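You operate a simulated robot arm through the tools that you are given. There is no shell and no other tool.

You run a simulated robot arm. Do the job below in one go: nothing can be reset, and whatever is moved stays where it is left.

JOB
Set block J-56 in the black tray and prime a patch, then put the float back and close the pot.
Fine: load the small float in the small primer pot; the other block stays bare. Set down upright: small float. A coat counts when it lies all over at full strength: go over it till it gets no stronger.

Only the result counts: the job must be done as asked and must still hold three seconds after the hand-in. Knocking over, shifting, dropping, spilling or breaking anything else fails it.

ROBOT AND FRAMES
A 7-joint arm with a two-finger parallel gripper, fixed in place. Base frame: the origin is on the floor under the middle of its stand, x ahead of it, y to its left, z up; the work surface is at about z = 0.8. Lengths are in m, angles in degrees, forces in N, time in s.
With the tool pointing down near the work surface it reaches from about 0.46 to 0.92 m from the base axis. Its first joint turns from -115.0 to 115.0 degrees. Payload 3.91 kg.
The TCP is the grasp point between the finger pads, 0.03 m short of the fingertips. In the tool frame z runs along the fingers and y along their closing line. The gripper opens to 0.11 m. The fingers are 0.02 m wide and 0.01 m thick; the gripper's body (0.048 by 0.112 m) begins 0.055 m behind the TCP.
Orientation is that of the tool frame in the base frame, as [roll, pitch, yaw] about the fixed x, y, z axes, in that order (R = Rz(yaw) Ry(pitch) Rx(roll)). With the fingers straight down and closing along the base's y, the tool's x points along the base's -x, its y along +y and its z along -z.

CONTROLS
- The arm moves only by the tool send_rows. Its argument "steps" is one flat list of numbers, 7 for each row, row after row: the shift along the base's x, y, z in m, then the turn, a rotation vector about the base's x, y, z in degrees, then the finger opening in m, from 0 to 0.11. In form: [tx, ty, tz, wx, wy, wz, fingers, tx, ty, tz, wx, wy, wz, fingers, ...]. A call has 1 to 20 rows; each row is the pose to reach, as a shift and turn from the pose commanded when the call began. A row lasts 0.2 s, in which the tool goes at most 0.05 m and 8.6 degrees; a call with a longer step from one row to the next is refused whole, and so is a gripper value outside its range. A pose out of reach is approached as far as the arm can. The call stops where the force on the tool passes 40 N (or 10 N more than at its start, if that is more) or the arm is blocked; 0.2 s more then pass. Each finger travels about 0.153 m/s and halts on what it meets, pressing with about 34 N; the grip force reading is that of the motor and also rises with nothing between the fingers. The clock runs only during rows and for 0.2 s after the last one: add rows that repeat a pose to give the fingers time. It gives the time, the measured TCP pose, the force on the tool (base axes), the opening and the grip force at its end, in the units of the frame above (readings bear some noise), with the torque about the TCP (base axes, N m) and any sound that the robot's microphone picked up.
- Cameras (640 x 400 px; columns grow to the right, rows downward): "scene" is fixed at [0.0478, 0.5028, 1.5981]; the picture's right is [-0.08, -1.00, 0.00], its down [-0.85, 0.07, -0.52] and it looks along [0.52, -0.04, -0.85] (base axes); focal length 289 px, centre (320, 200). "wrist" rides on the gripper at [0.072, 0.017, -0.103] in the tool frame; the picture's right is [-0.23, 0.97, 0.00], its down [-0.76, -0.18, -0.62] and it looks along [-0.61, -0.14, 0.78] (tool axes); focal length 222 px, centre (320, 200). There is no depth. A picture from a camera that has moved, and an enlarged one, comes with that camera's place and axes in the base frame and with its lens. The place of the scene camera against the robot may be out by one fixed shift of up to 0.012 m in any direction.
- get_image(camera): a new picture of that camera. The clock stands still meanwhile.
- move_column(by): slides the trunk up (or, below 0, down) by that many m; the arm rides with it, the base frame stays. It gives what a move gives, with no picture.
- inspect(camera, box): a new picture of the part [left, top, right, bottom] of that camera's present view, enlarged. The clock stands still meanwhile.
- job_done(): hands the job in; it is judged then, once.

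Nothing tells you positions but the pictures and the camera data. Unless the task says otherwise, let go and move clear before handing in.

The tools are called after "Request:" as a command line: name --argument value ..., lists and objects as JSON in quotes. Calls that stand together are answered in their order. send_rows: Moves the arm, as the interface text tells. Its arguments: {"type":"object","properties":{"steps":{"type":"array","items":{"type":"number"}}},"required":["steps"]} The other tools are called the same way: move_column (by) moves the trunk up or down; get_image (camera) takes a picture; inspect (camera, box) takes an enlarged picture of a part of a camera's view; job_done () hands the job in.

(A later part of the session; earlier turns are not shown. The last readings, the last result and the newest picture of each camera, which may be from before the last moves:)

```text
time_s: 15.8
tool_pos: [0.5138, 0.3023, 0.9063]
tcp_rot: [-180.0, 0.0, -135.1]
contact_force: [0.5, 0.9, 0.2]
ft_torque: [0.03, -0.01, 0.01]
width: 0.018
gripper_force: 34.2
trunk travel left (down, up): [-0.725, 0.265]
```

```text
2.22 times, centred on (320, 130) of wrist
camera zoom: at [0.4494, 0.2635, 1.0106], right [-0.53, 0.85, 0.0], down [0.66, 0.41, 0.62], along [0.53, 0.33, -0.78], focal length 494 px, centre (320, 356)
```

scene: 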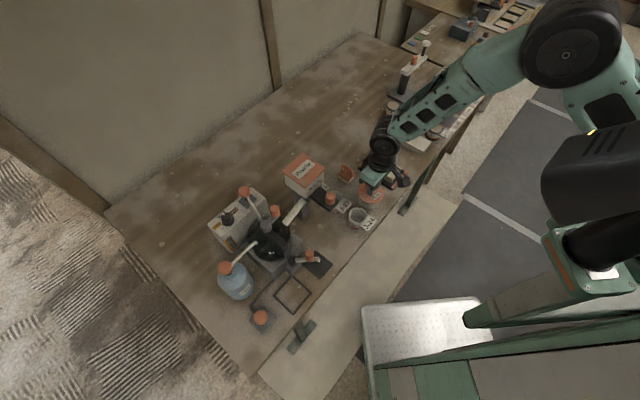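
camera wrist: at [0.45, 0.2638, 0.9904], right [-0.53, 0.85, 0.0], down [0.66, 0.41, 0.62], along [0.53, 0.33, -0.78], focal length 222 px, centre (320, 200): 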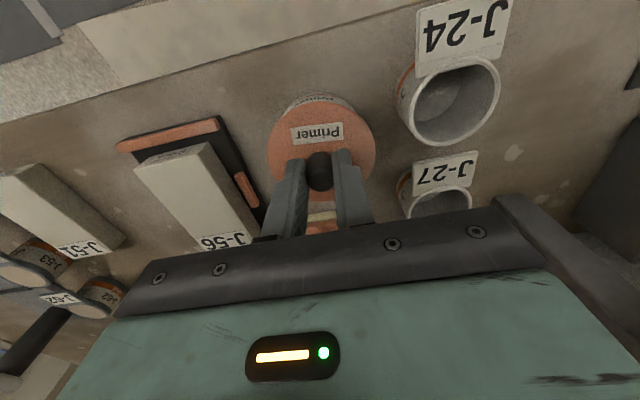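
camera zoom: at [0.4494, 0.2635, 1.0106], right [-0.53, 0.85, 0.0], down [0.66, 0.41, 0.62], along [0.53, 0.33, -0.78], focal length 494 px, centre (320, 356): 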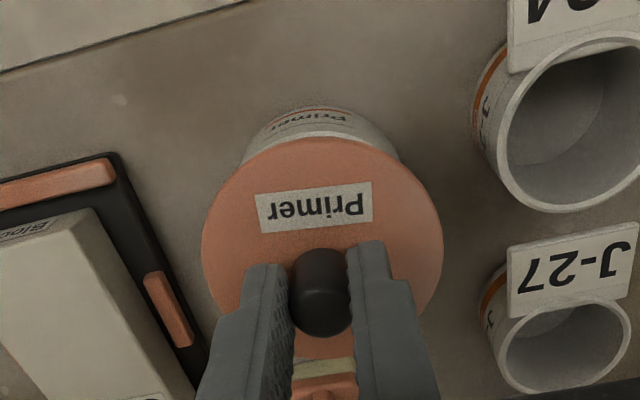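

The lid is off and the pot stayed in place. I carry the lid to the free area behind the tray, near (0.725, 0.345).

Request:
send_rows --steps '[0, 0, 0.035, 0, 0, 0, 0.005, 0, 0, 0.07, 0, 0, 0, 0.005, 0.042, 0.0084, 0.075, 0, 0, 0, 0.005, 0.084, 0.0168, 0.075, 0, 0, 0, 0.005, 0.126, 0.0252, 0.075, 0, 0, 0, 0.005, 0.168, 0.0336, 0.07, 0, 0, 0, 0.005, 0.2103, 0.0422, 0.06, 0, 0, 0, 0.005, 0.2103, 0.0422, 0.03, 0, 0, 0, 0.005, 0.2103, 0.0422, 0.03, 0, 0, 0, 0.005]'

Request:
get_image --camera "scene"

Request:
get_image --camera "wrist"

Request:
inspect --camera "scene" --box '[330, 150, 410, 230]'

```text
time_s: 17.8
tool_pos: [0.7237, 0.3441, 0.9374]
tcp_rot: [-180.0, 0.1, -135.1]
contact_force: [1.3, -0.2, 0.1]
ft_torque: [0.0, -0.01, 0.0]
width: 0.0182
gripper_force: 33.5
trunk travel left (down, up): [-0.725, 0.265]
```

```text
taken
```

scene: 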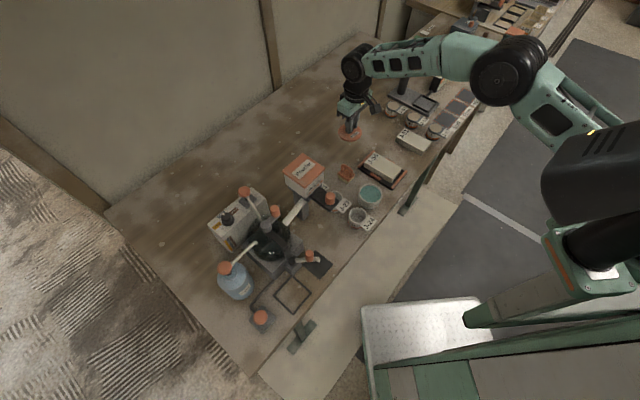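

```text
taken
camera wrist: at [0.6595, 0.3049, 1.04], right [-0.53, 0.85, 0.0], down [0.66, 0.41, 0.62], along [0.53, 0.33, -0.78], focal length 222 px, centre (320, 200)
```

wrist: 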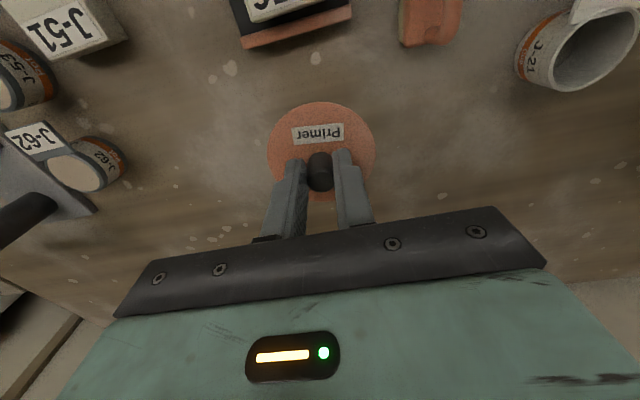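

```text
5.00 times, centred on (370, 190) of scene
camera zoom: at [0.0478, 0.5028, 1.5981], right [-0.08, -1.0, 0.0], down [-0.85, 0.07, -0.52], along [0.52, -0.04, -0.85], focal length 1443 px, centre (70, 250)
```

zoom: 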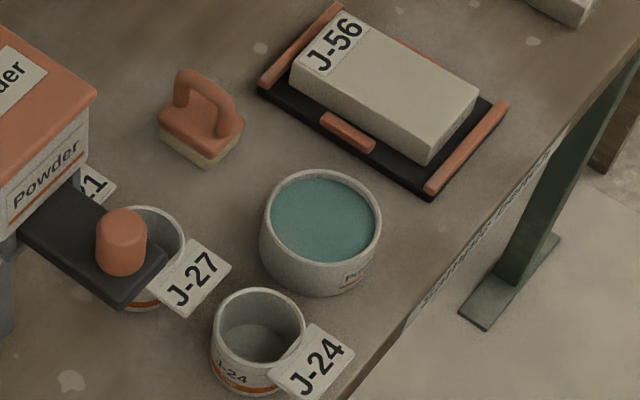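

The pot is open with teal primer close under the rim, and the space under the lid is clear. I lower the lid to the bench in small steps.

Request:
send_rows --steps '[0, 0, -0.035, 0, 0, 0, 0.005, 0, 0, -0.07, 0, 0, 0, 0.005, 0, 0, -0.077, 0, 0, 0, 0.005, 0, 0, -0.08, 0, 0, 0, 0.005, 0, 0, -0.08, 0, 0, 0, 0.005]'

Request:
inspect --camera "scene" --box '[310, 85, 390, 165]'

```text
time_s: 19.0
tool_pos: [0.7241, 0.3443, 0.8566]
tcp_rot: [179.9, 0.0, -135.0]
contact_force: [-0.7, 0.1, 0.3]
ft_torque: [0.01, 0.02, -0.04]
width: 0.0182
gripper_force: 34.0
trunk travel left (down, up): [-0.725, 0.265]
```

```text
5.00 times, centred on (350, 125) of scene
camera zoom: at [0.0478, 0.5028, 1.5981], right [-0.08, -1.0, 0.0], down [-0.85, 0.07, -0.52], along [0.52, -0.04, -0.85], focal length 1443 px, centre (170, 575)
```

zoom: 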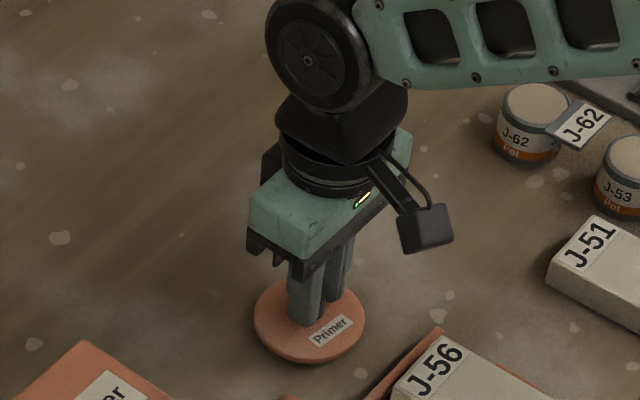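

Request:
send_rows --steps '[0, 0, -0.003, 0, 0, 0, 0.005, 0, 0, -0.006, 0, 0, 0, 0.005, 0, 0, -0.006, 0, 0, 0, 0.005]'

```text
time_s: 19.8
tool_pos: [0.7238, 0.3454, 0.8502]
tcp_rot: [180.0, 0.0, -134.9]
contact_force: [-0.4, -0.5, -0.6]
ft_torque: [-0.02, 0.03, 0.01]
width: 0.0181
gripper_force: 34.4
trunk travel left (down, up): [-0.725, 0.265]
```

No contact yet at z 0.850; I keep stepping down gently.

Request:
send_rows --steps '[0, 0, -0.002, 0, 0, 0, 0.005, 0, 0, -0.004, 0, 0, 0, 0.005, 0, 0, -0.004, 0, 0, 0, 0.005]'

Request:
inspect --camera "scene" --box '[330, 110, 370, 150]'

```text
time_s: 20.6
tool_pos: [0.7245, 0.3449, 0.8446]
tcp_rot: [180.0, 0.0, -135.0]
contact_force: [-0.1, -0.6, 0.5]
ft_torque: [0.02, -0.01, 0.0]
width: 0.0183
gripper_force: 34.0
trunk travel left (down, up): [-0.725, 0.265]
```

```text
10.00 times, centred on (350, 130) of scene
camera zoom: at [0.0478, 0.5028, 1.5981], right [-0.08, -1.0, 0.0], down [-0.85, 0.07, -0.52], along [0.52, -0.04, -0.85], focal length 2886 px, centre (20, 900)
```

zoom: 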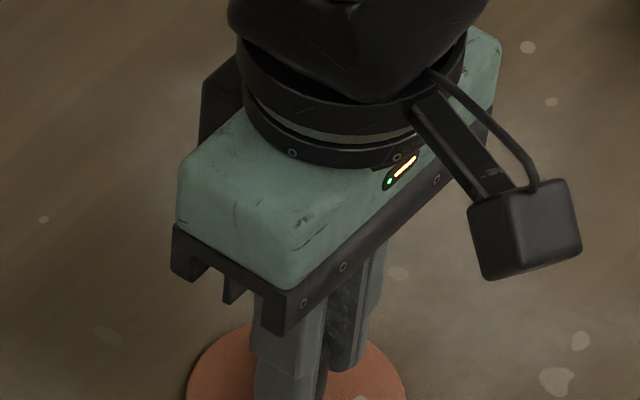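

Request:
send_rows --steps '[0, 0, -0.001, 0, 0, 0, 0.005, 0, 0, -0.002, 0, 0, 0, 0.005, 0, 0, -0.003, 0, 0, 0, 0.005, 0, 0, -0.003, 0, 0, 0, 0.005]'

Request:
inspect --camera "scene" --box '[330, 120, 370, 150]'

```text
time_s: 21.6
tool_pos: [0.7246, 0.3446, 0.8446]
tcp_rot: [-179.9, 0.2, -135.1]
contact_force: [-2.1, -3.6, 22.2]
ft_torque: [-0.31, 0.21, 0.05]
width: 0.0181
gripper_force: 33.5
trunk travel left (down, up): [-0.725, 0.265]
```

```text
13.33 times, centred on (350, 135) of scene
camera zoom: at [0.0478, 0.5028, 1.5981], right [-0.08, -1.0, 0.0], down [-0.85, 0.07, -0.52], along [0.52, -0.04, -0.85], focal length 3847 px, centre (-80, 1067)
```

zoom: 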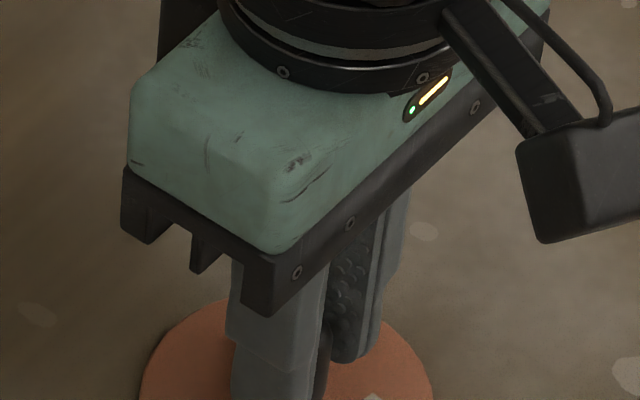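

The lid is down on the bench. I ease off, let go of the knob and rise clear, then look for the float.

Request:
send_rows --steps '[0, 0, 0.0018, 0, 0, 0, 0.005, 0, 0, 0.0018, 0, 0, 0, 0.03, 0, 0, 0.0018, 0, 0, 0, 0.05, 0, 0, 0.03, 0, 0, 0, 0.05, 0, 0, 0.07, 0, 0, 0, 0.05, 0, 0, 0.11, 0, 0, 0, 0.05, -0.036, 0.008, 0.11, 0, 0, 0, 0.05, -0.072, 0.016, 0.11, 0, 0, 0, 0.05, -0.115, 0.024, 0.11, 0, 0, 0, 0.05, -0.115, 0.024, 0.11, 0, 0, 0, 0.05]'

Request:
get_image --camera "wrist"

Request:
inspect --camera "wrist" --box '[220, 20, 420, 200]'

Request:
get_image --camera "scene"

```text
time_s: 23.8
tool_pos: [0.6069, 0.3676, 0.9537]
tcp_rot: [180.0, 0.0, -135.0]
contact_force: [-0.2, 0.2, 0.1]
ft_torque: [-0.03, -0.04, 0.02]
width: 0.05
gripper_force: 0.1
trunk travel left (down, up): [-0.725, 0.265]
```

```text
taken
camera wrist: at [0.5437, 0.3281, 1.0572], right [-0.53, 0.85, 0.0], down [0.66, 0.41, 0.62], along [0.53, 0.33, -0.78], focal length 222 px, centre (320, 200)
```

wrist: 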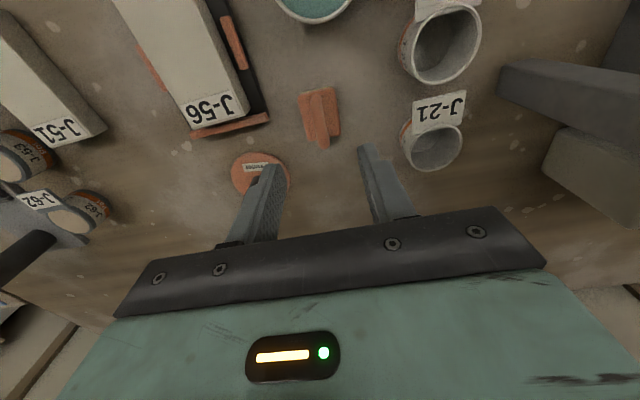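

```text
2.22 times, centred on (320, 110) of wrist
camera zoom: at [0.5437, 0.3281, 1.0572], right [-0.53, 0.85, 0.0], down [0.66, 0.41, 0.62], along [0.53, 0.33, -0.78], focal length 494 px, centre (320, 400)
```

zoom: 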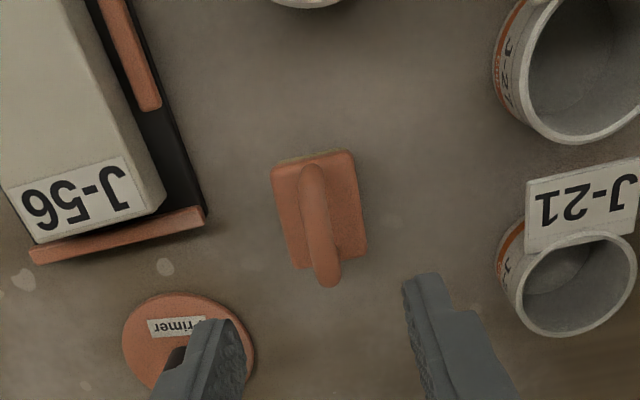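

```text
taken
```

scene: 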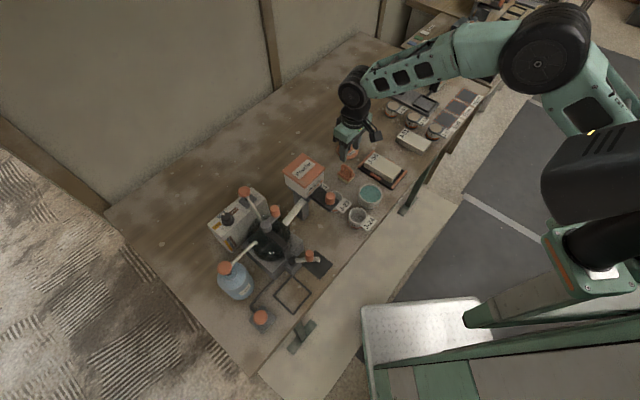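

The lid rests flat behind the tray. The float is nearly under the tool, turned about -2° relative to it; I align and drop to just above its handle.

Request:
send_rows --steps '[0.0013, 0.0021, -0.015, 0, 0, -2, 0.045, 0.0013, 0.0021, -0.03, 0, 0, -2, 0.04, 0.0013, 0.0021, -0.04, 0, 0, -2, 0.04, 0.0013, 0.0021, -0.04, 0, 0, -2, 0.04]'

Request:
get_image --camera "wrist"

Request:
inspect --camera "wrist" --box '[240, 60, 400, 220]'

Request:
inspect --camera "scene" --box '[320, 140, 380, 200]'

```text
time_s: 24.8
tool_pos: [0.6106, 0.3692, 0.9121]
tcp_rot: [-180.0, 0.0, -137.0]
contact_force: [0.4, -0.1, -0.1]
ft_torque: [0.01, 0.05, 0.0]
width: 0.04
gripper_force: 0.1
trunk travel left (down, up): [-0.725, 0.265]
```

```text
taken
camera wrist: at [0.5444, 0.333, 1.0166], right [-0.5, 0.87, 0.0], down [0.68, 0.39, 0.62], along [0.54, 0.31, -0.78], focal length 222 px, centre (320, 200)
```

wrist: 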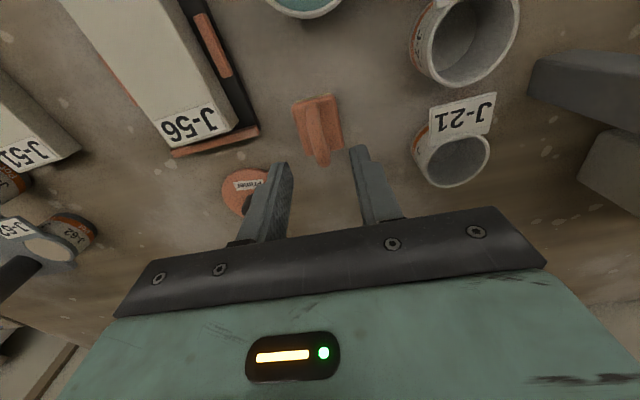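

```text
2.50 times, centred on (320, 140) of wrist
camera zoom: at [0.5444, 0.333, 1.0166], right [-0.5, 0.87, 0.0], down [0.68, 0.39, 0.62], along [0.54, 0.31, -0.78], focal length 555 px, centre (320, 350)
```

zoom: 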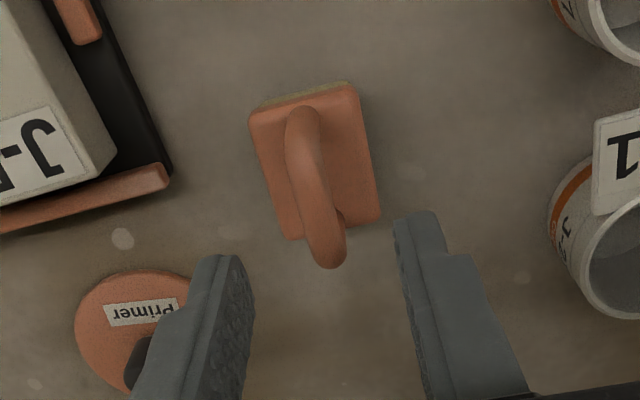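

```text
6.67 times, centred on (350, 170) of scene
camera zoom: at [0.0478, 0.5028, 1.5981], right [-0.08, -1.0, 0.0], down [-0.85, 0.07, -0.52], along [0.52, -0.04, -0.85], focal length 1924 px, centre (120, 400)
```

zoom: 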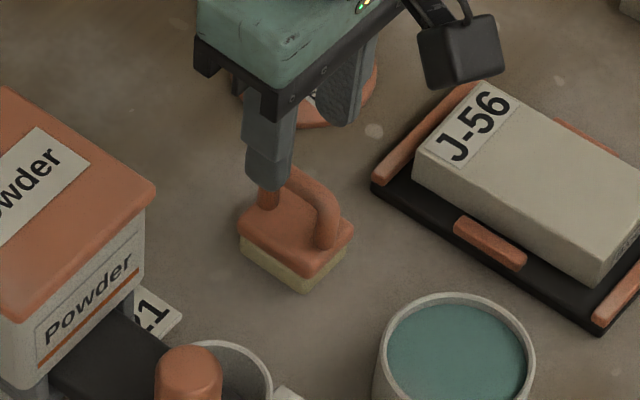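

The handle is centred between the fingers. I lower so the tips are ~7 mm above the float's plate and close on the handle.

Request:
send_rows --steps '[0.0004, -0.0004, -0.025, 0, 0, 0, 0.04, 0.0004, -0.0004, -0.05, 0, 0, 0, 0.04, 0.0004, -0.0004, -0.054, 0, 0, 0, 0.04, 0.0004, -0.0004, -0.054, 0, 0, 0, 0.02, 0.0004, -0.0004, -0.054, 0, 0, 0, 0, 0.0004, -0.0004, -0.054, 0, 0, 0, 0, 0.0004, -0.0004, -0.054, 0, 0, 0, 0]'

Request:
inspect --camera "wrist" --box '[240, 60, 400, 220]'

Request:
inspect --camera "scene" --box '[320, 140, 380, 200]'

```text
time_s: 26.4
tool_pos: [0.6105, 0.371, 0.8603]
tcp_rot: [180.0, -0.1, -137.0]
contact_force: [-0.1, 0.9, -0.1]
ft_torque: [0.04, 0.01, -0.01]
width: 0.0097
gripper_force: 34.4
trunk travel left (down, up): [-0.725, 0.265]
```

```text
2.50 times, centred on (320, 140) of wrist
camera zoom: at [0.545, 0.3331, 0.9635], right [-0.5, 0.87, 0.0], down [0.68, 0.39, 0.62], along [0.54, 0.31, -0.78], focal length 555 px, centre (320, 350)
```

zoom: 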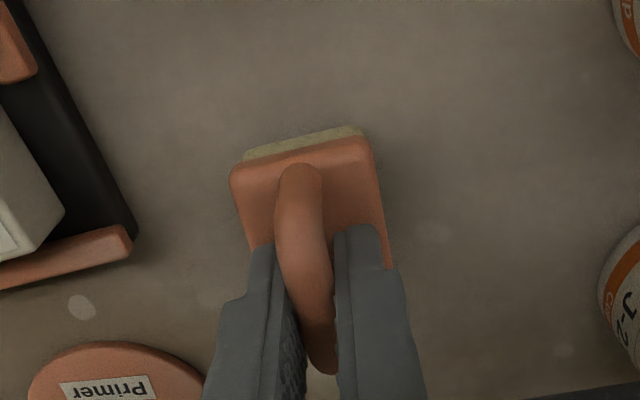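

```text
6.67 times, centred on (350, 170) of scene
camera zoom: at [0.0478, 0.5028, 1.5981], right [-0.08, -1.0, 0.0], down [-0.85, 0.07, -0.52], along [0.52, -0.04, -0.85], focal length 1924 px, centre (120, 400)
```

zoom: 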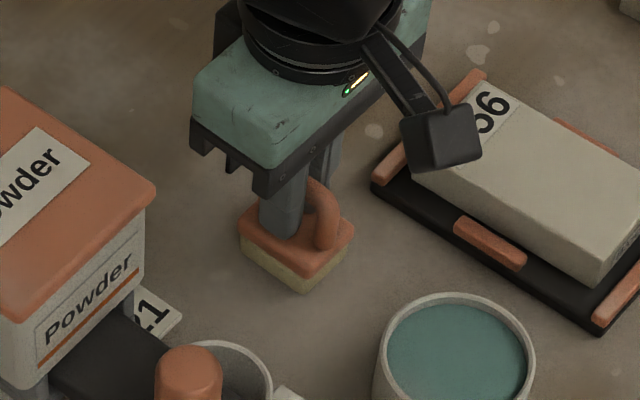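

The float is gripped by its handle (width 0.0097). I lift it and carry it over the open pot, stopping above the rim to check centring.

Request:
send_rows --steps '[0, 0, 0.03, 0, 0, 0, 0, 0, 0, 0.06, 0, 0, 0, 0, -0.0323, -0.0226, 0.065, 0, 0, 0, 0, -0.0647, -0.0453, 0.065, 0, 0, 0, 0, -0.097, -0.0679, 0.065, 0, 0, 0, 0, -0.097, -0.0679, 0.065, 0, 0, 0, 0]'

Request:
get_image --camera "wrist"

Request:
inspect --camera "wrist" --box '[220, 20, 420, 200]'

Request:
inspect --camera "scene" --box '[330, 150, 410, 220]'

```text
time_s: 27.8
tool_pos: [0.5154, 0.3034, 0.9258]
tcp_rot: [180.0, 0.1, -137.0]
contact_force: [0.4, 0.0, -1.3]
ft_torque: [0.0, 0.02, 0.0]
width: 0.0095
gripper_force: 34.2
trunk travel left (down, up): [-0.725, 0.265]
```

```text
taken
camera wrist: at [0.4492, 0.2658, 1.0291], right [-0.5, 0.87, 0.0], down [0.68, 0.39, 0.62], along [0.54, 0.31, -0.78], focal length 222 px, centre (320, 200)
```

wrist: 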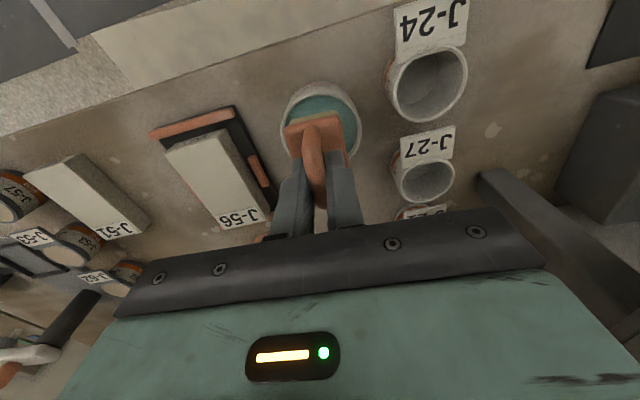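

```text
2.22 times, centred on (320, 110) of wrist
camera zoom: at [0.4492, 0.2658, 1.0291], right [-0.5, 0.87, 0.0], down [0.68, 0.39, 0.62], along [0.54, 0.31, -0.78], focal length 494 px, centre (320, 400)
```

zoom: 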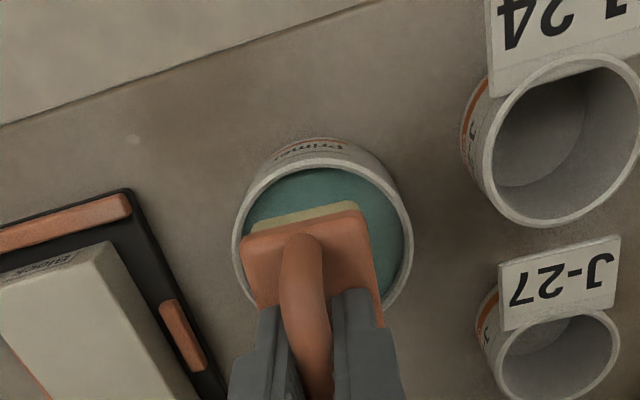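

```text
5.71 times, centred on (370, 185) of scene
camera zoom: at [0.0478, 0.5028, 1.5981], right [-0.08, -1.0, 0.0], down [-0.85, 0.07, -0.52], along [0.52, -0.04, -0.85], focal length 1649 px, centre (34, 286)
```

zoom: 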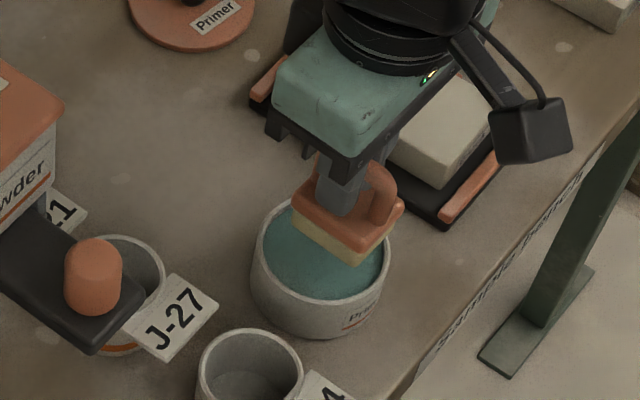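

The float hangs over the pot; it seems a few mm short of centre along the depth direction. I shift it by 2.5 mm and lower until the pad is just above the rim to compare.

Request:
send_rows --steps '[0.0018, 0.0018, -0.01, 0, 0, 0, 0, 0.0018, 0.0018, -0.019, 0, 0, 0, 0, 0.0018, 0.0018, -0.019, 0, 0, 0, 0]'

Request:
inspect --camera "wrist" --box '[250, 40, 410, 180]'

Request:
inspect --camera "scene" --box '[350, 170, 390, 215]'

```text
time_s: 28.6
tool_pos: [0.5165, 0.304, 0.9061]
tcp_rot: [-180.0, -0.1, -137.1]
contact_force: [0.1, -0.2, -0.8]
ft_torque: [0.01, 0.01, 0.0]
width: 0.0099
gripper_force: 33.7
trunk travel left (down, up): [-0.725, 0.265]
```

```text
2.86 times, centred on (330, 110) of wrist
camera zoom: at [0.4506, 0.2673, 1.0094], right [-0.5, 0.87, 0.0], down [0.68, 0.39, 0.62], along [0.54, 0.31, -0.78], focal length 635 px, centre (291, 457)
```

zoom: 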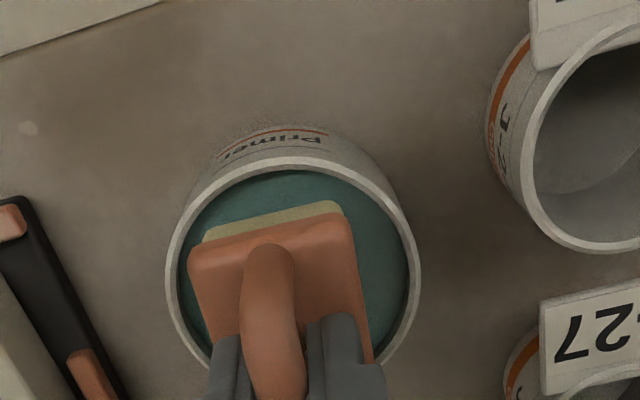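

```text
8.89 times, centred on (370, 192) of scene
camera zoom: at [0.0478, 0.5028, 1.5981], right [-0.08, -1.0, 0.0], down [-0.85, 0.07, -0.52], along [0.52, -0.04, -0.85], focal length 2565 px, centre (-124, 267)
```

zoom: 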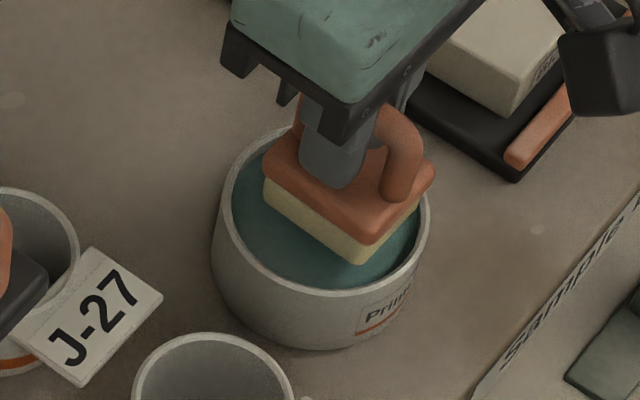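

The pad now hangs just above the rim. I zoom in more to judge the clearance on each side.

Request:
inspect --camera "scene" --box '[357, 178, 385, 206]'

Request:
inspect --camera "wrist" --box '[280, 80, 370, 170]'

```text
14.29 times, centred on (371, 192) of scene
camera zoom: at [0.0478, 0.5028, 1.5981], right [-0.08, -1.0, 0.0], down [-0.85, 0.07, -0.52], along [0.52, -0.04, -0.85], focal length 4122 px, centre (-409, 314)
```

zoom: 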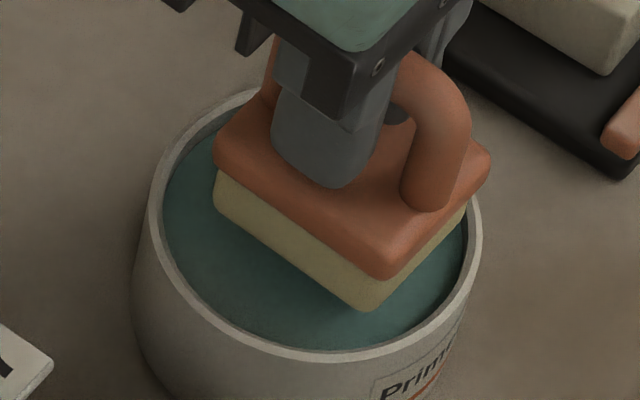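

```text
4.44 times, centred on (325, 125) of wrist
camera zoom: at [0.4506, 0.2673, 1.0094], right [-0.5, 0.87, 0.0], down [0.68, 0.39, 0.62], along [0.54, 0.31, -0.78], focal length 987 px, centre (298, 533)
```

zoom: 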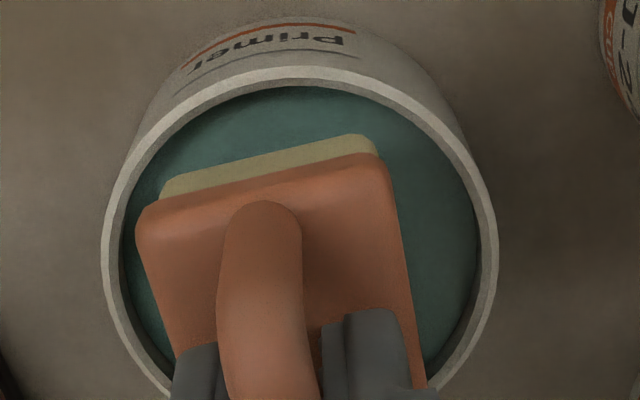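

Wrist and scene views disagree by a few mm; I split the difference (shift +2.5 mm sideways, +1 mm in depth), which leaves margin either way, and lower the pad into the pot toward the primer surface.

Request:
send_rows --steps '[-0.001, 0.0025, 0, 0, 0, 0, 0, -0.001, 0.0025, -0.004, 0, 0, 0, 0, -0.001, 0.0025, -0.007, 0, 0, 0, 0, -0.001, 0.0025, -0.007, 0, 0, 0, 0]'

Request:
inspect --camera "scene" --box '[357, 178, 385, 206]'

Request:
inspect --camera "wrist" --box '[280, 80, 370, 170]'

```text
time_s: 29.6
tool_pos: [0.5145, 0.3061, 0.8993]
tcp_rot: [-180.0, 0.1, -137.0]
contact_force: [-0.7, -2.8, 9.8]
ft_torque: [-0.18, 0.3, 0.07]
width: 0.0098
gripper_force: 34.1
trunk travel left (down, up): [-0.725, 0.265]
```

```text
14.29 times, centred on (371, 192) of scene
camera zoom: at [0.0478, 0.5028, 1.5981], right [-0.08, -1.0, 0.0], down [-0.85, 0.07, -0.52], along [0.52, -0.04, -0.85], focal length 4122 px, centre (-409, 314)
```

zoom: 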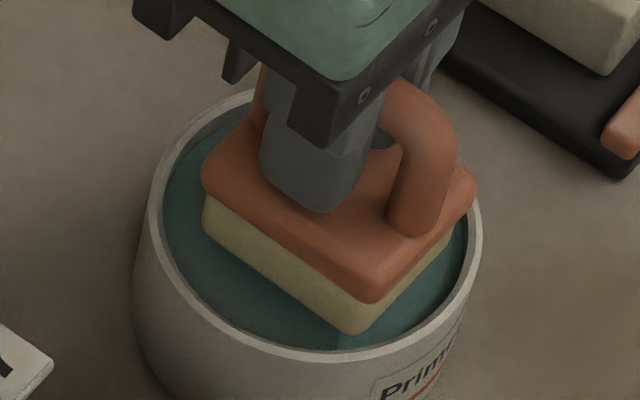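

```text
4.44 times, centred on (325, 125) of wrist
camera zoom: at [0.4488, 0.2693, 1.0031], right [-0.5, 0.87, 0.0], down [0.68, 0.39, 0.62], along [0.54, 0.31, -0.78], focal length 987 px, centre (298, 533)
```

zoom: 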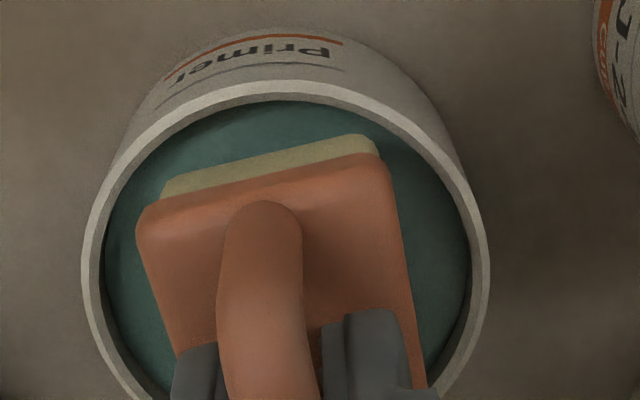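

A light one-corner contact (10 N) at rim height shows the near corner catching. I raise, shift 2 mm away from that corner, and try again gently.

Request:
send_rows --steps '[0, 0, 0.005, 0, 0, 0, 0, 0.0021, 0, 0.005, 0, 0, 0, 0, 0.0021, 0, 0, 0, 0, 0, 0, 0.0021, 0, -0.002, 0, 0, 0, 0, 0.0021, 0, -0.002, 0, 0, 0, 0]'

Request:
inspect --camera "scene" --box '[357, 178, 385, 206]'

Request:
inspect --camera "wrist" --box '[280, 80, 370, 170]'

```text
time_s: 30.8
tool_pos: [0.5175, 0.3073, 0.897]
tcp_rot: [180.0, -0.2, -137.0]
contact_force: [0.5, 0.1, -0.1]
ft_torque: [-0.01, -0.03, -0.01]
width: 0.0095
gripper_force: 34.1
trunk travel left (down, up): [-0.725, 0.265]
```

```text
14.29 times, centred on (371, 192) of scene
camera zoom: at [0.0478, 0.5028, 1.5981], right [-0.08, -1.0, 0.0], down [-0.85, 0.07, -0.52], along [0.52, -0.04, -0.85], focal length 4122 px, centre (-409, 314)
```

zoom: 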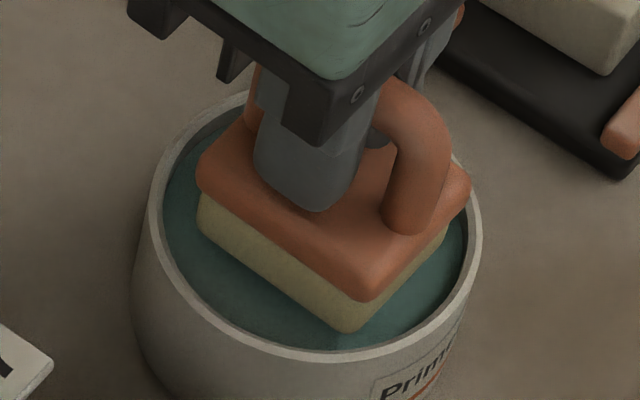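

```text
4.44 times, centred on (325, 125) of wrist
camera zoom: at [0.4511, 0.2696, 1.0002], right [-0.5, 0.87, 0.0], down [0.68, 0.39, 0.62], along [0.54, 0.31, -0.78], focal length 987 px, centre (298, 533)
```

zoom: 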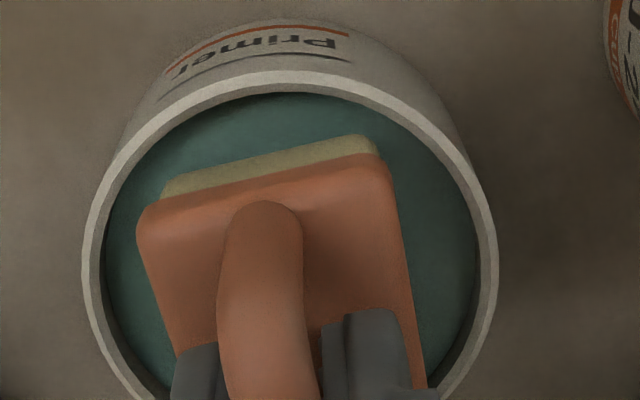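

No contact now with the pad below the rim. I continue down in small steps.

Request:
send_rows --steps '[0, 0, -0.002, 0, 0, 0, 0, 0, 0, -0.004, 0, 0, 0, 0, 0, 0, -0.004, 0, 0, 0, 0]'

Request:
inspect --camera "scene" --box '[357, 178, 385, 206]'

Request:
inspect --camera "wrist" --box '[280, 80, 370, 170]'

```text
time_s: 31.6
tool_pos: [0.5168, 0.3065, 0.8924]
tcp_rot: [-180.0, 0.0, -136.9]
contact_force: [-1.0, -2.4, 8.2]
ft_torque: [-0.15, 0.06, -0.05]
width: 0.0093
gripper_force: 34.2
trunk travel left (down, up): [-0.725, 0.265]
```

```text
14.29 times, centred on (371, 192) of scene
camera zoom: at [0.0478, 0.5028, 1.5981], right [-0.08, -1.0, 0.0], down [-0.85, 0.07, -0.52], along [0.52, -0.04, -0.85], focal length 4122 px, centre (-409, 314)
```

zoom: 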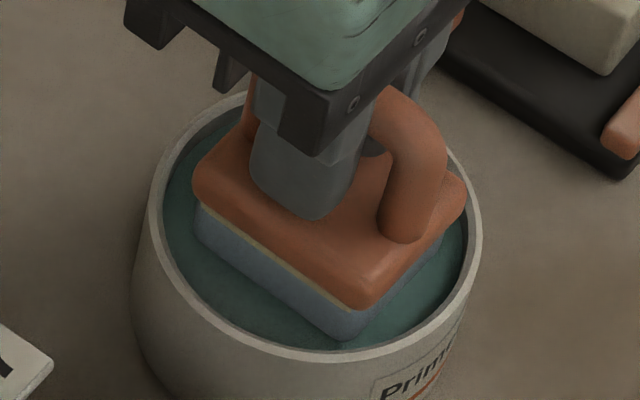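

```text
4.44 times, centred on (325, 125) of wrist
camera zoom: at [0.4508, 0.2699, 0.9972], right [-0.5, 0.87, 0.0], down [0.68, 0.39, 0.62], along [0.54, 0.31, -0.78], focal length 987 px, centre (298, 533)
```

zoom: 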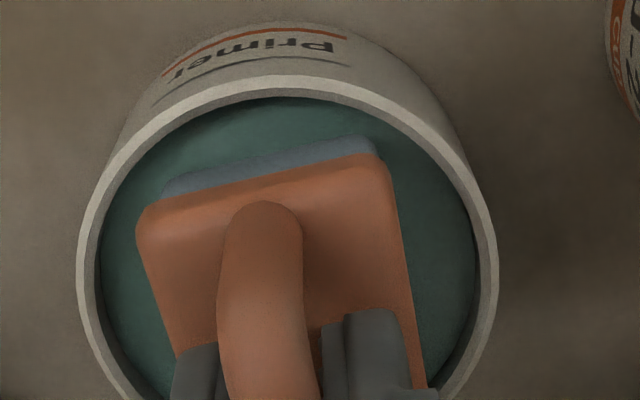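

The pad has taken up primer (blue-grey, central contact force). I lift it out slowly, let it rest a moment above the pot, and carry it over the block.

Request:
send_rows --steps '[0, 0, 0.004, 0, 0, 0, 0, 0, 0, 0.012, 0, 0, 0, 0, 0, 0, 0.025, 0, 0, 0, 0, 0, 0, 0.04, 0, 0, 0, 0, 0, 0, 0.05, 0, 0, 0, 0, 0, 0, 0.05, 0, 0, 0, 0, 0.0276, -0.0156, 0.05, 0, 0, 0.8, 0, 0.0552, -0.0312, 0.05, 0, 0, 1.6, 0, 0.0828, -0.0467, 0.05, 0, 0, 2.4, 0, 0.1104, -0.0623, 0.05, 0, 0, 3.2, 0, 0.1104, -0.0623, 0.05, 0, 0, 3.2, 0]'

Request:
inspect --camera "wrist" --box '[220, 20, 420, 200]'

Request:
inspect --camera "scene" --box '[345, 140, 415, 210]'

```text
time_s: 34.0
tool_pos: [0.6276, 0.2463, 0.9437]
tcp_rot: [-180.0, 0.0, -133.7]
contact_force: [-1.0, -0.4, -0.5]
ft_torque: [0.01, -0.01, -0.02]
width: 0.0095
gripper_force: 33.8
trunk travel left (down, up): [-0.725, 0.265]
```

```text
2.22 times, centred on (320, 110) of wrist
camera zoom: at [0.5637, 0.2047, 1.0466], right [-0.55, 0.84, 0.0], down [0.66, 0.43, 0.62], along [0.52, 0.34, -0.78], focal length 494 px, centre (320, 400)
```

zoom: 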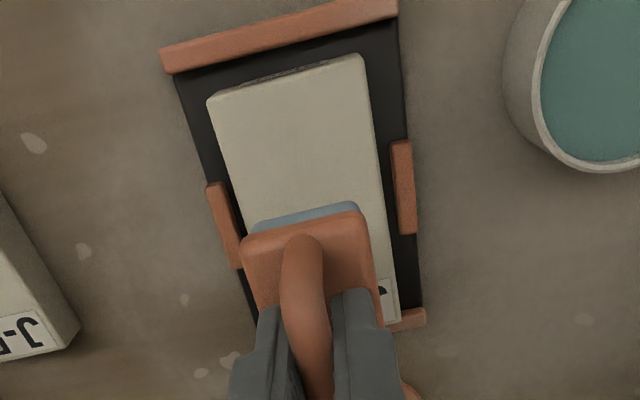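

```text
5.71 times, centred on (380, 175) of scene
camera zoom: at [0.0478, 0.5028, 1.5981], right [-0.08, -1.0, 0.0], down [-0.85, 0.07, -0.52], along [0.52, -0.04, -0.85], focal length 1649 px, centre (-23, 343)
```

zoom: 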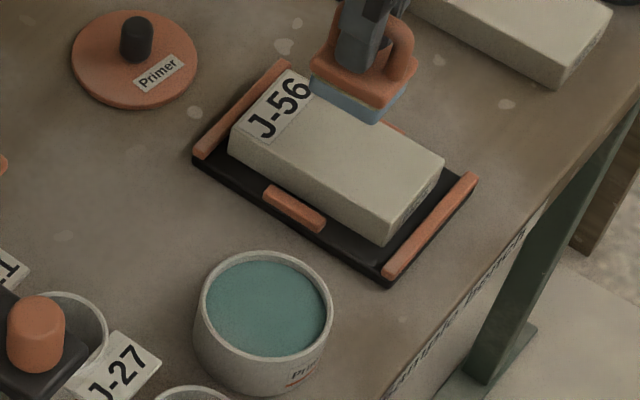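

The loaded float is above J-56. I lower it to a few mm above the block's top and check the alignment.

Request:
send_rows --steps '[-0.0006, -0.0014, -0.02, 0, 0, 0, 0, -0.0006, -0.0014, -0.04, 0, 0, 0, 0, -0.0006, -0.0014, -0.044, 0, 0, 0, 0, -0.0006, -0.0014, -0.044, 0, 0, 0, 0]'

Request:
inspect --camera "wrist" --box '[240, 40, 400, 180]'

Request:
inspect --camera "scene" --box '[362, 142, 407, 187]'

```text
time_s: 35.0
tool_pos: [0.6268, 0.2447, 0.898]
tcp_rot: [179.9, 0.0, -133.8]
contact_force: [-0.3, 0.1, -0.6]
ft_torque: [-0.05, 0.03, -0.01]
width: 0.0095
gripper_force: 33.5
trunk travel left (down, up): [-0.725, 0.265]
```

```text
2.86 times, centred on (320, 110) of wrist
camera zoom: at [0.563, 0.2029, 1.0023], right [-0.55, 0.84, 0.0], down [0.66, 0.43, 0.62], along [0.52, 0.34, -0.78], focal length 635 px, centre (320, 457)
```

zoom: 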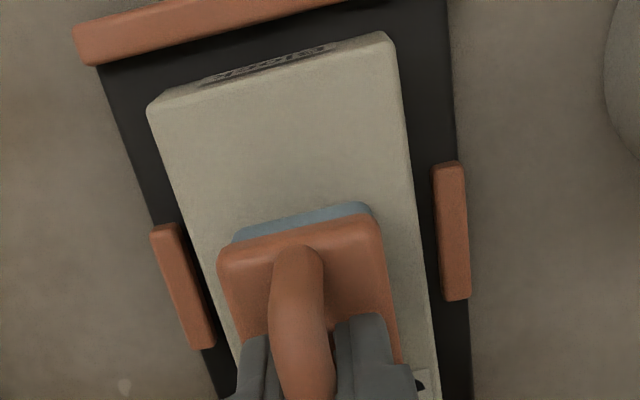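

```text
8.89 times, centred on (384, 164) of scene
camera zoom: at [0.0478, 0.5028, 1.5981], right [-0.08, -1.0, 0.0], down [-0.85, 0.07, -0.52], along [0.52, -0.04, -0.85], focal length 2565 px, centre (-253, 516)
```

zoom: 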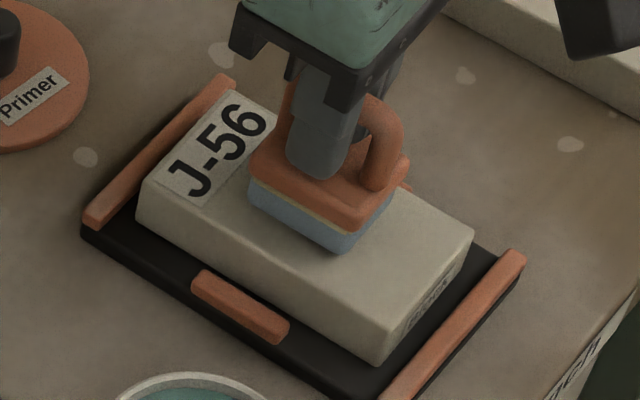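

Pad and block are well aligned. I lower in 1 mm steps until there is light contact.

Request:
send_rows --steps '[0, 0, -0.0015, 0, 0, 0, 0, 0, 0, -0.003, 0, 0, 0, 0, 0, 0, -0.004, 0, 0, 0, 0]'

Request:
inspect --camera "scene" --box '[362, 142, 407, 187]'

```text
time_s: 35.8
tool_pos: [0.6268, 0.2438, 0.8939]
tcp_rot: [180.0, -0.1, -133.7]
contact_force: [1.4, 0.4, -0.6]
ft_torque: [0.01, 0.0, -0.03]
width: 0.0097
gripper_force: 34.1
trunk travel left (down, up): [-0.725, 0.265]
```

```text
8.89 times, centred on (384, 164) of scene
camera zoom: at [0.0478, 0.5028, 1.5981], right [-0.08, -1.0, 0.0], down [-0.85, 0.07, -0.52], along [0.52, -0.04, -0.85], focal length 2565 px, centre (-253, 516)
```

zoom: 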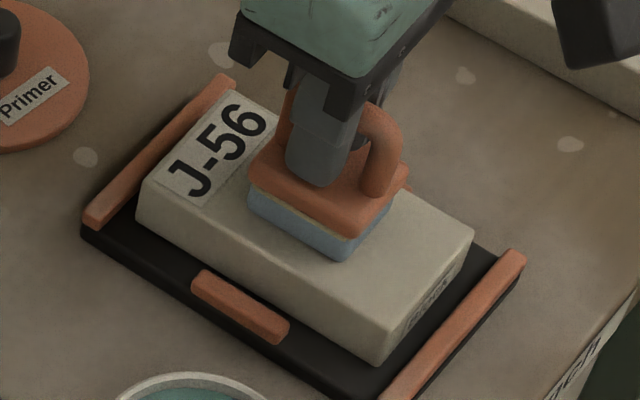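

Request:
send_rows --steps '[0, 0, -0.001, 0, 0, 0, 0, 0, 0, -0.002, 0, 0, 0, 0, 0, 0, -0.002, 0, 0, 0, 0]'

```text
time_s: 36.6
tool_pos: [0.6262, 0.2446, 0.8949]
tcp_rot: [-179.9, 0.1, -133.8]
contact_force: [-1.7, -2.0, 19.0]
ft_torque: [-0.22, 0.17, -0.01]
width: 0.0098
gripper_force: 34.0
trunk travel left (down, up): [-0.725, 0.265]
```

Contact starts at about this height (19 N now). I back off to a light press (~8 N) and sweep the float over the top face in three overlapping lanes, then lift to look.

Request:
send_rows --steps '[0, 0, 0.001, 0, 0, 0, 0, 0.0118, 0.0123, 0.001, 0, 0, 0, 0, 0.0235, 0.0245, 0.001, 0, 0, 0, 0, 0.013, 0.0345, 0.001, 0, 0, 0, 0, 0.0013, 0.0223, 0.001, 0, 0, 0, 0, -0.0105, 0.01, 0.001, 0, 0, 0, 0, -0.0223, -0.0023, 0.001, 0, 0, 0, 0, -0.034, -0.0145, 0.001, 0, 0, 0, 0, -0.0235, -0.0245, 0.001, 0, 0, 0, 0, -0.0118, -0.0123, 0.001, 0, 0, 0, 0, 0, 0, 0.001, 0, 0, 0, 0, 0.0118, 0.0123, 0.001, 0, 0, 0, 0, 0.0235, 0.0245, 0.001, 0, 0, 0, 0, 0.034, 0.0145, 0.001, 0, 0, 0, 0, 0.0223, 0.0023, 0.001, 0, 0, 0, 0, 0.0105, -0.01, 0.001, 0, 0, 0, 0, -0.0013, -0.0223, 0.001, 0, 0, 0, 0, -0.013, -0.0345, 0.001, 0, 0, 0, 0, -0.013, -0.0345, 0.02, 0, 0, 0, 0, -0.013, -0.0345, 0.04, 0, 0, 0, 0]'

Request:
inspect --camera "scene" --box '[350, 135, 420, 205]'

Request:
inspect --camera "wrist" --box '[220, 20, 420, 200]'

```text
time_s: 40.8
tool_pos: [0.6149, 0.2074, 0.9332]
tcp_rot: [179.9, -0.1, -133.8]
contact_force: [-0.7, -0.1, -1.0]
ft_torque: [-0.01, -0.03, 0.01]
width: 0.0097
gripper_force: 34.0
trunk travel left (down, up): [-0.725, 0.265]
```

```text
5.71 times, centred on (385, 170) of scene
camera zoom: at [0.0478, 0.5028, 1.5981], right [-0.08, -1.0, 0.0], down [-0.85, 0.07, -0.52], along [0.52, -0.04, -0.85], focal length 1649 px, centre (-51, 371)
```

zoom: 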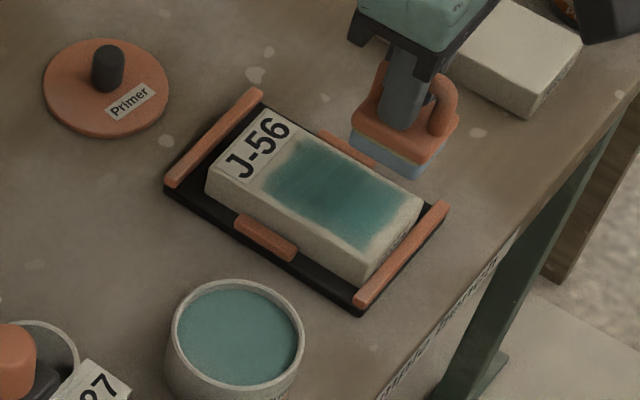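

```text
2.22 times, centred on (320, 110) of wrist
camera zoom: at [0.5504, 0.1668, 1.0359], right [-0.55, 0.84, 0.0], down [0.66, 0.43, 0.62], along [0.52, 0.34, -0.78], focal length 494 px, centre (320, 400)
```

zoom: 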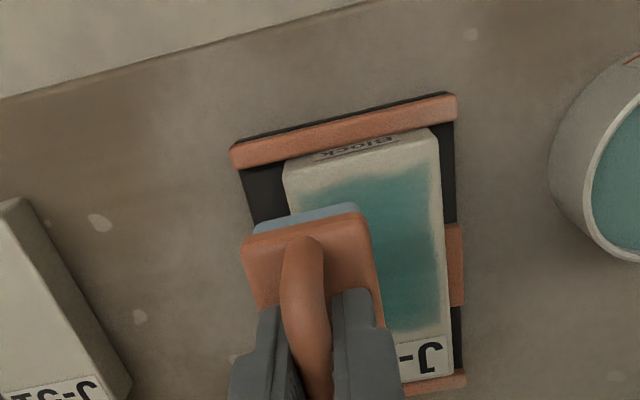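

The primer shows on a rectangular patch of the face beside the label, and it is not yet even. I look closer at the coat.

Request:
inspect --camera "scene" --box '[368, 145, 400, 177]'

Request:
inspect --camera "wrist" --box '[270, 40, 380, 160]'

```text
12.50 times, centred on (384, 161) of scene
camera zoom: at [0.0478, 0.5028, 1.5981], right [-0.08, -1.0, 0.0], down [-0.85, 0.07, -0.52], along [0.52, -0.04, -0.85], focal length 3607 px, centre (-480, 688)
```

zoom: 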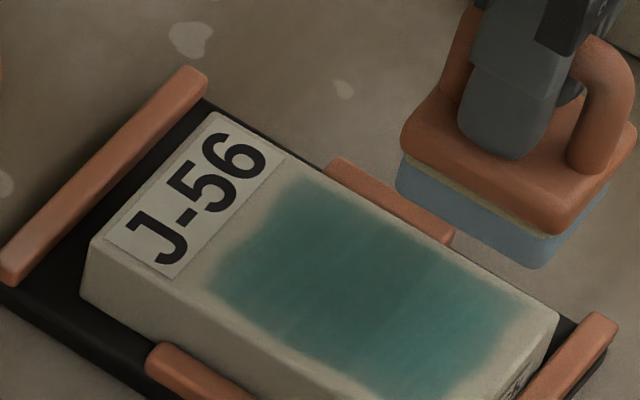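

```text
3.33 times, centred on (325, 100) of wrist
camera zoom: at [0.5504, 0.1668, 1.0359], right [-0.55, 0.84, 0.0], down [0.66, 0.43, 0.62], along [0.52, 0.34, -0.78], focal length 740 px, centre (303, 533)
```

zoom: 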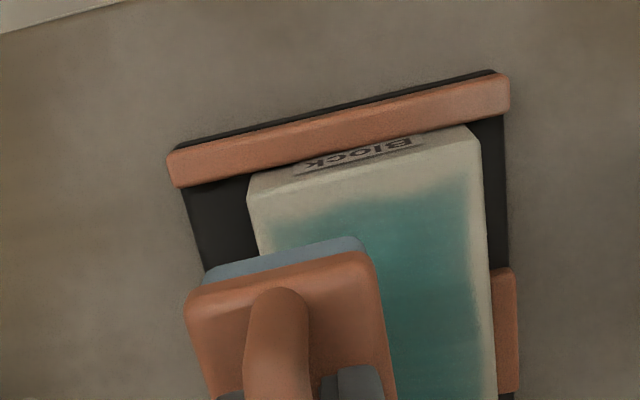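

The coat only takes on a patch about 66 × 43 mm beside the label; the block slid ~6 mm to the near rail but is still flat in the tray, and the tray has not moved. I make another lighter pass over the patch.

Request:
send_rows --steps '[-0.0032, 0.0031, -0.02, 0, 0, 0, 0, -0.0032, 0.0031, -0.0388, 0, 0, 0, 0, 0.0074, 0.0141, -0.0388, 0, 0, 0, 0, 0.018, 0.0253, -0.0388, 0, 0, 0, 0, 0.0286, 0.0363, -0.0388, 0, 0, 0, 0, 0.0213, 0.0432, -0.0388, 0, 0, 0, 0, 0.0107, 0.0322, -0.0388, 0, 0, 0, 0, 0.0001, 0.021, -0.0388, 0, 0, 0, 0, -0.0105, 0.01, -0.0388, 0, 0, 0, 0, -0.0177, 0.017, -0.0388, 0, 0, 0, 0, -0.0071, 0.028, -0.0388, 0, 0, 0, 0, 0.0035, 0.0392, -0.0388, 0, 0, 0, 0, 0.0141, 0.0502, -0.0388, 0, 0, 0, 0, 0.0035, 0.0392, -0.0388, 0, 0, 0, 0, -0.0071, 0.028, -0.0388, 0, 0, 0, 0, -0.0177, 0.017, -0.0388, 0, 0, 0, 0, -0.0177, 0.017, -0.015, 0, 0, 0, 0, -0.009, 0.008, 0.0, 0, 0, 0, 0, 0, 0, 0, 0, 0, 0, 0]'

Request:
inspect --camera "scene" --box '[368, 145, 400, 177]'

Request:
inspect --camera "wrist" --box '[270, 40, 380, 160]'

```text
time_s: 44.8
tool_pos: [0.613, 0.2092, 0.9333]
tcp_rot: [179.9, 0.0, -133.8]
contact_force: [-0.5, 0.0, -0.7]
ft_torque: [-0.01, -0.03, 0.0]
width: 0.0096
gripper_force: 33.7
trunk travel left (down, up): [-0.725, 0.265]
```

```text
12.50 times, centred on (384, 161) of scene
camera zoom: at [0.0478, 0.5028, 1.5981], right [-0.08, -1.0, 0.0], down [-0.85, 0.07, -0.52], along [0.52, -0.04, -0.85], focal length 3607 px, centre (-480, 688)
```

zoom: 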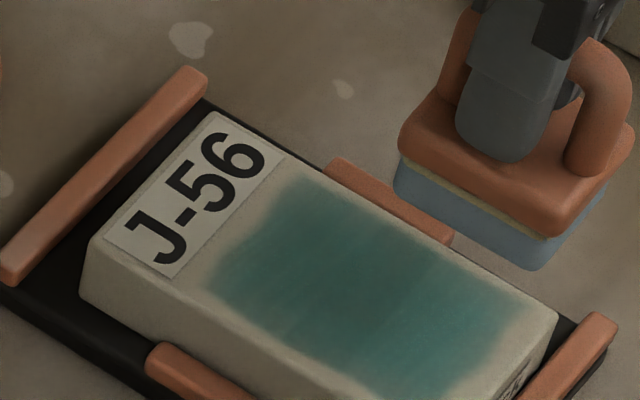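

```text
3.33 times, centred on (325, 100) of wrist
camera zoom: at [0.549, 0.1678, 1.0365], right [-0.55, 0.84, 0.0], down [0.66, 0.43, 0.62], along [0.52, 0.34, -0.78], focal length 740 px, centre (303, 533)
```

zoom: 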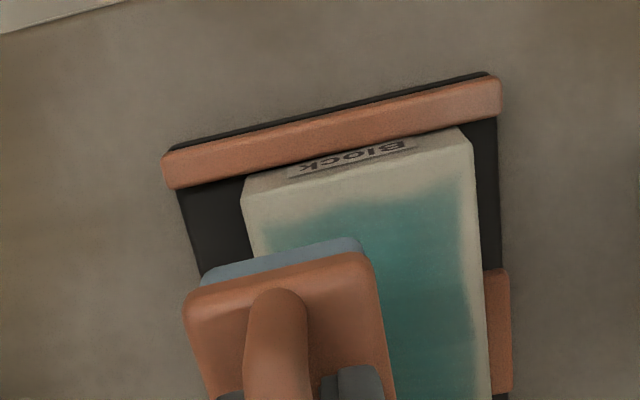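

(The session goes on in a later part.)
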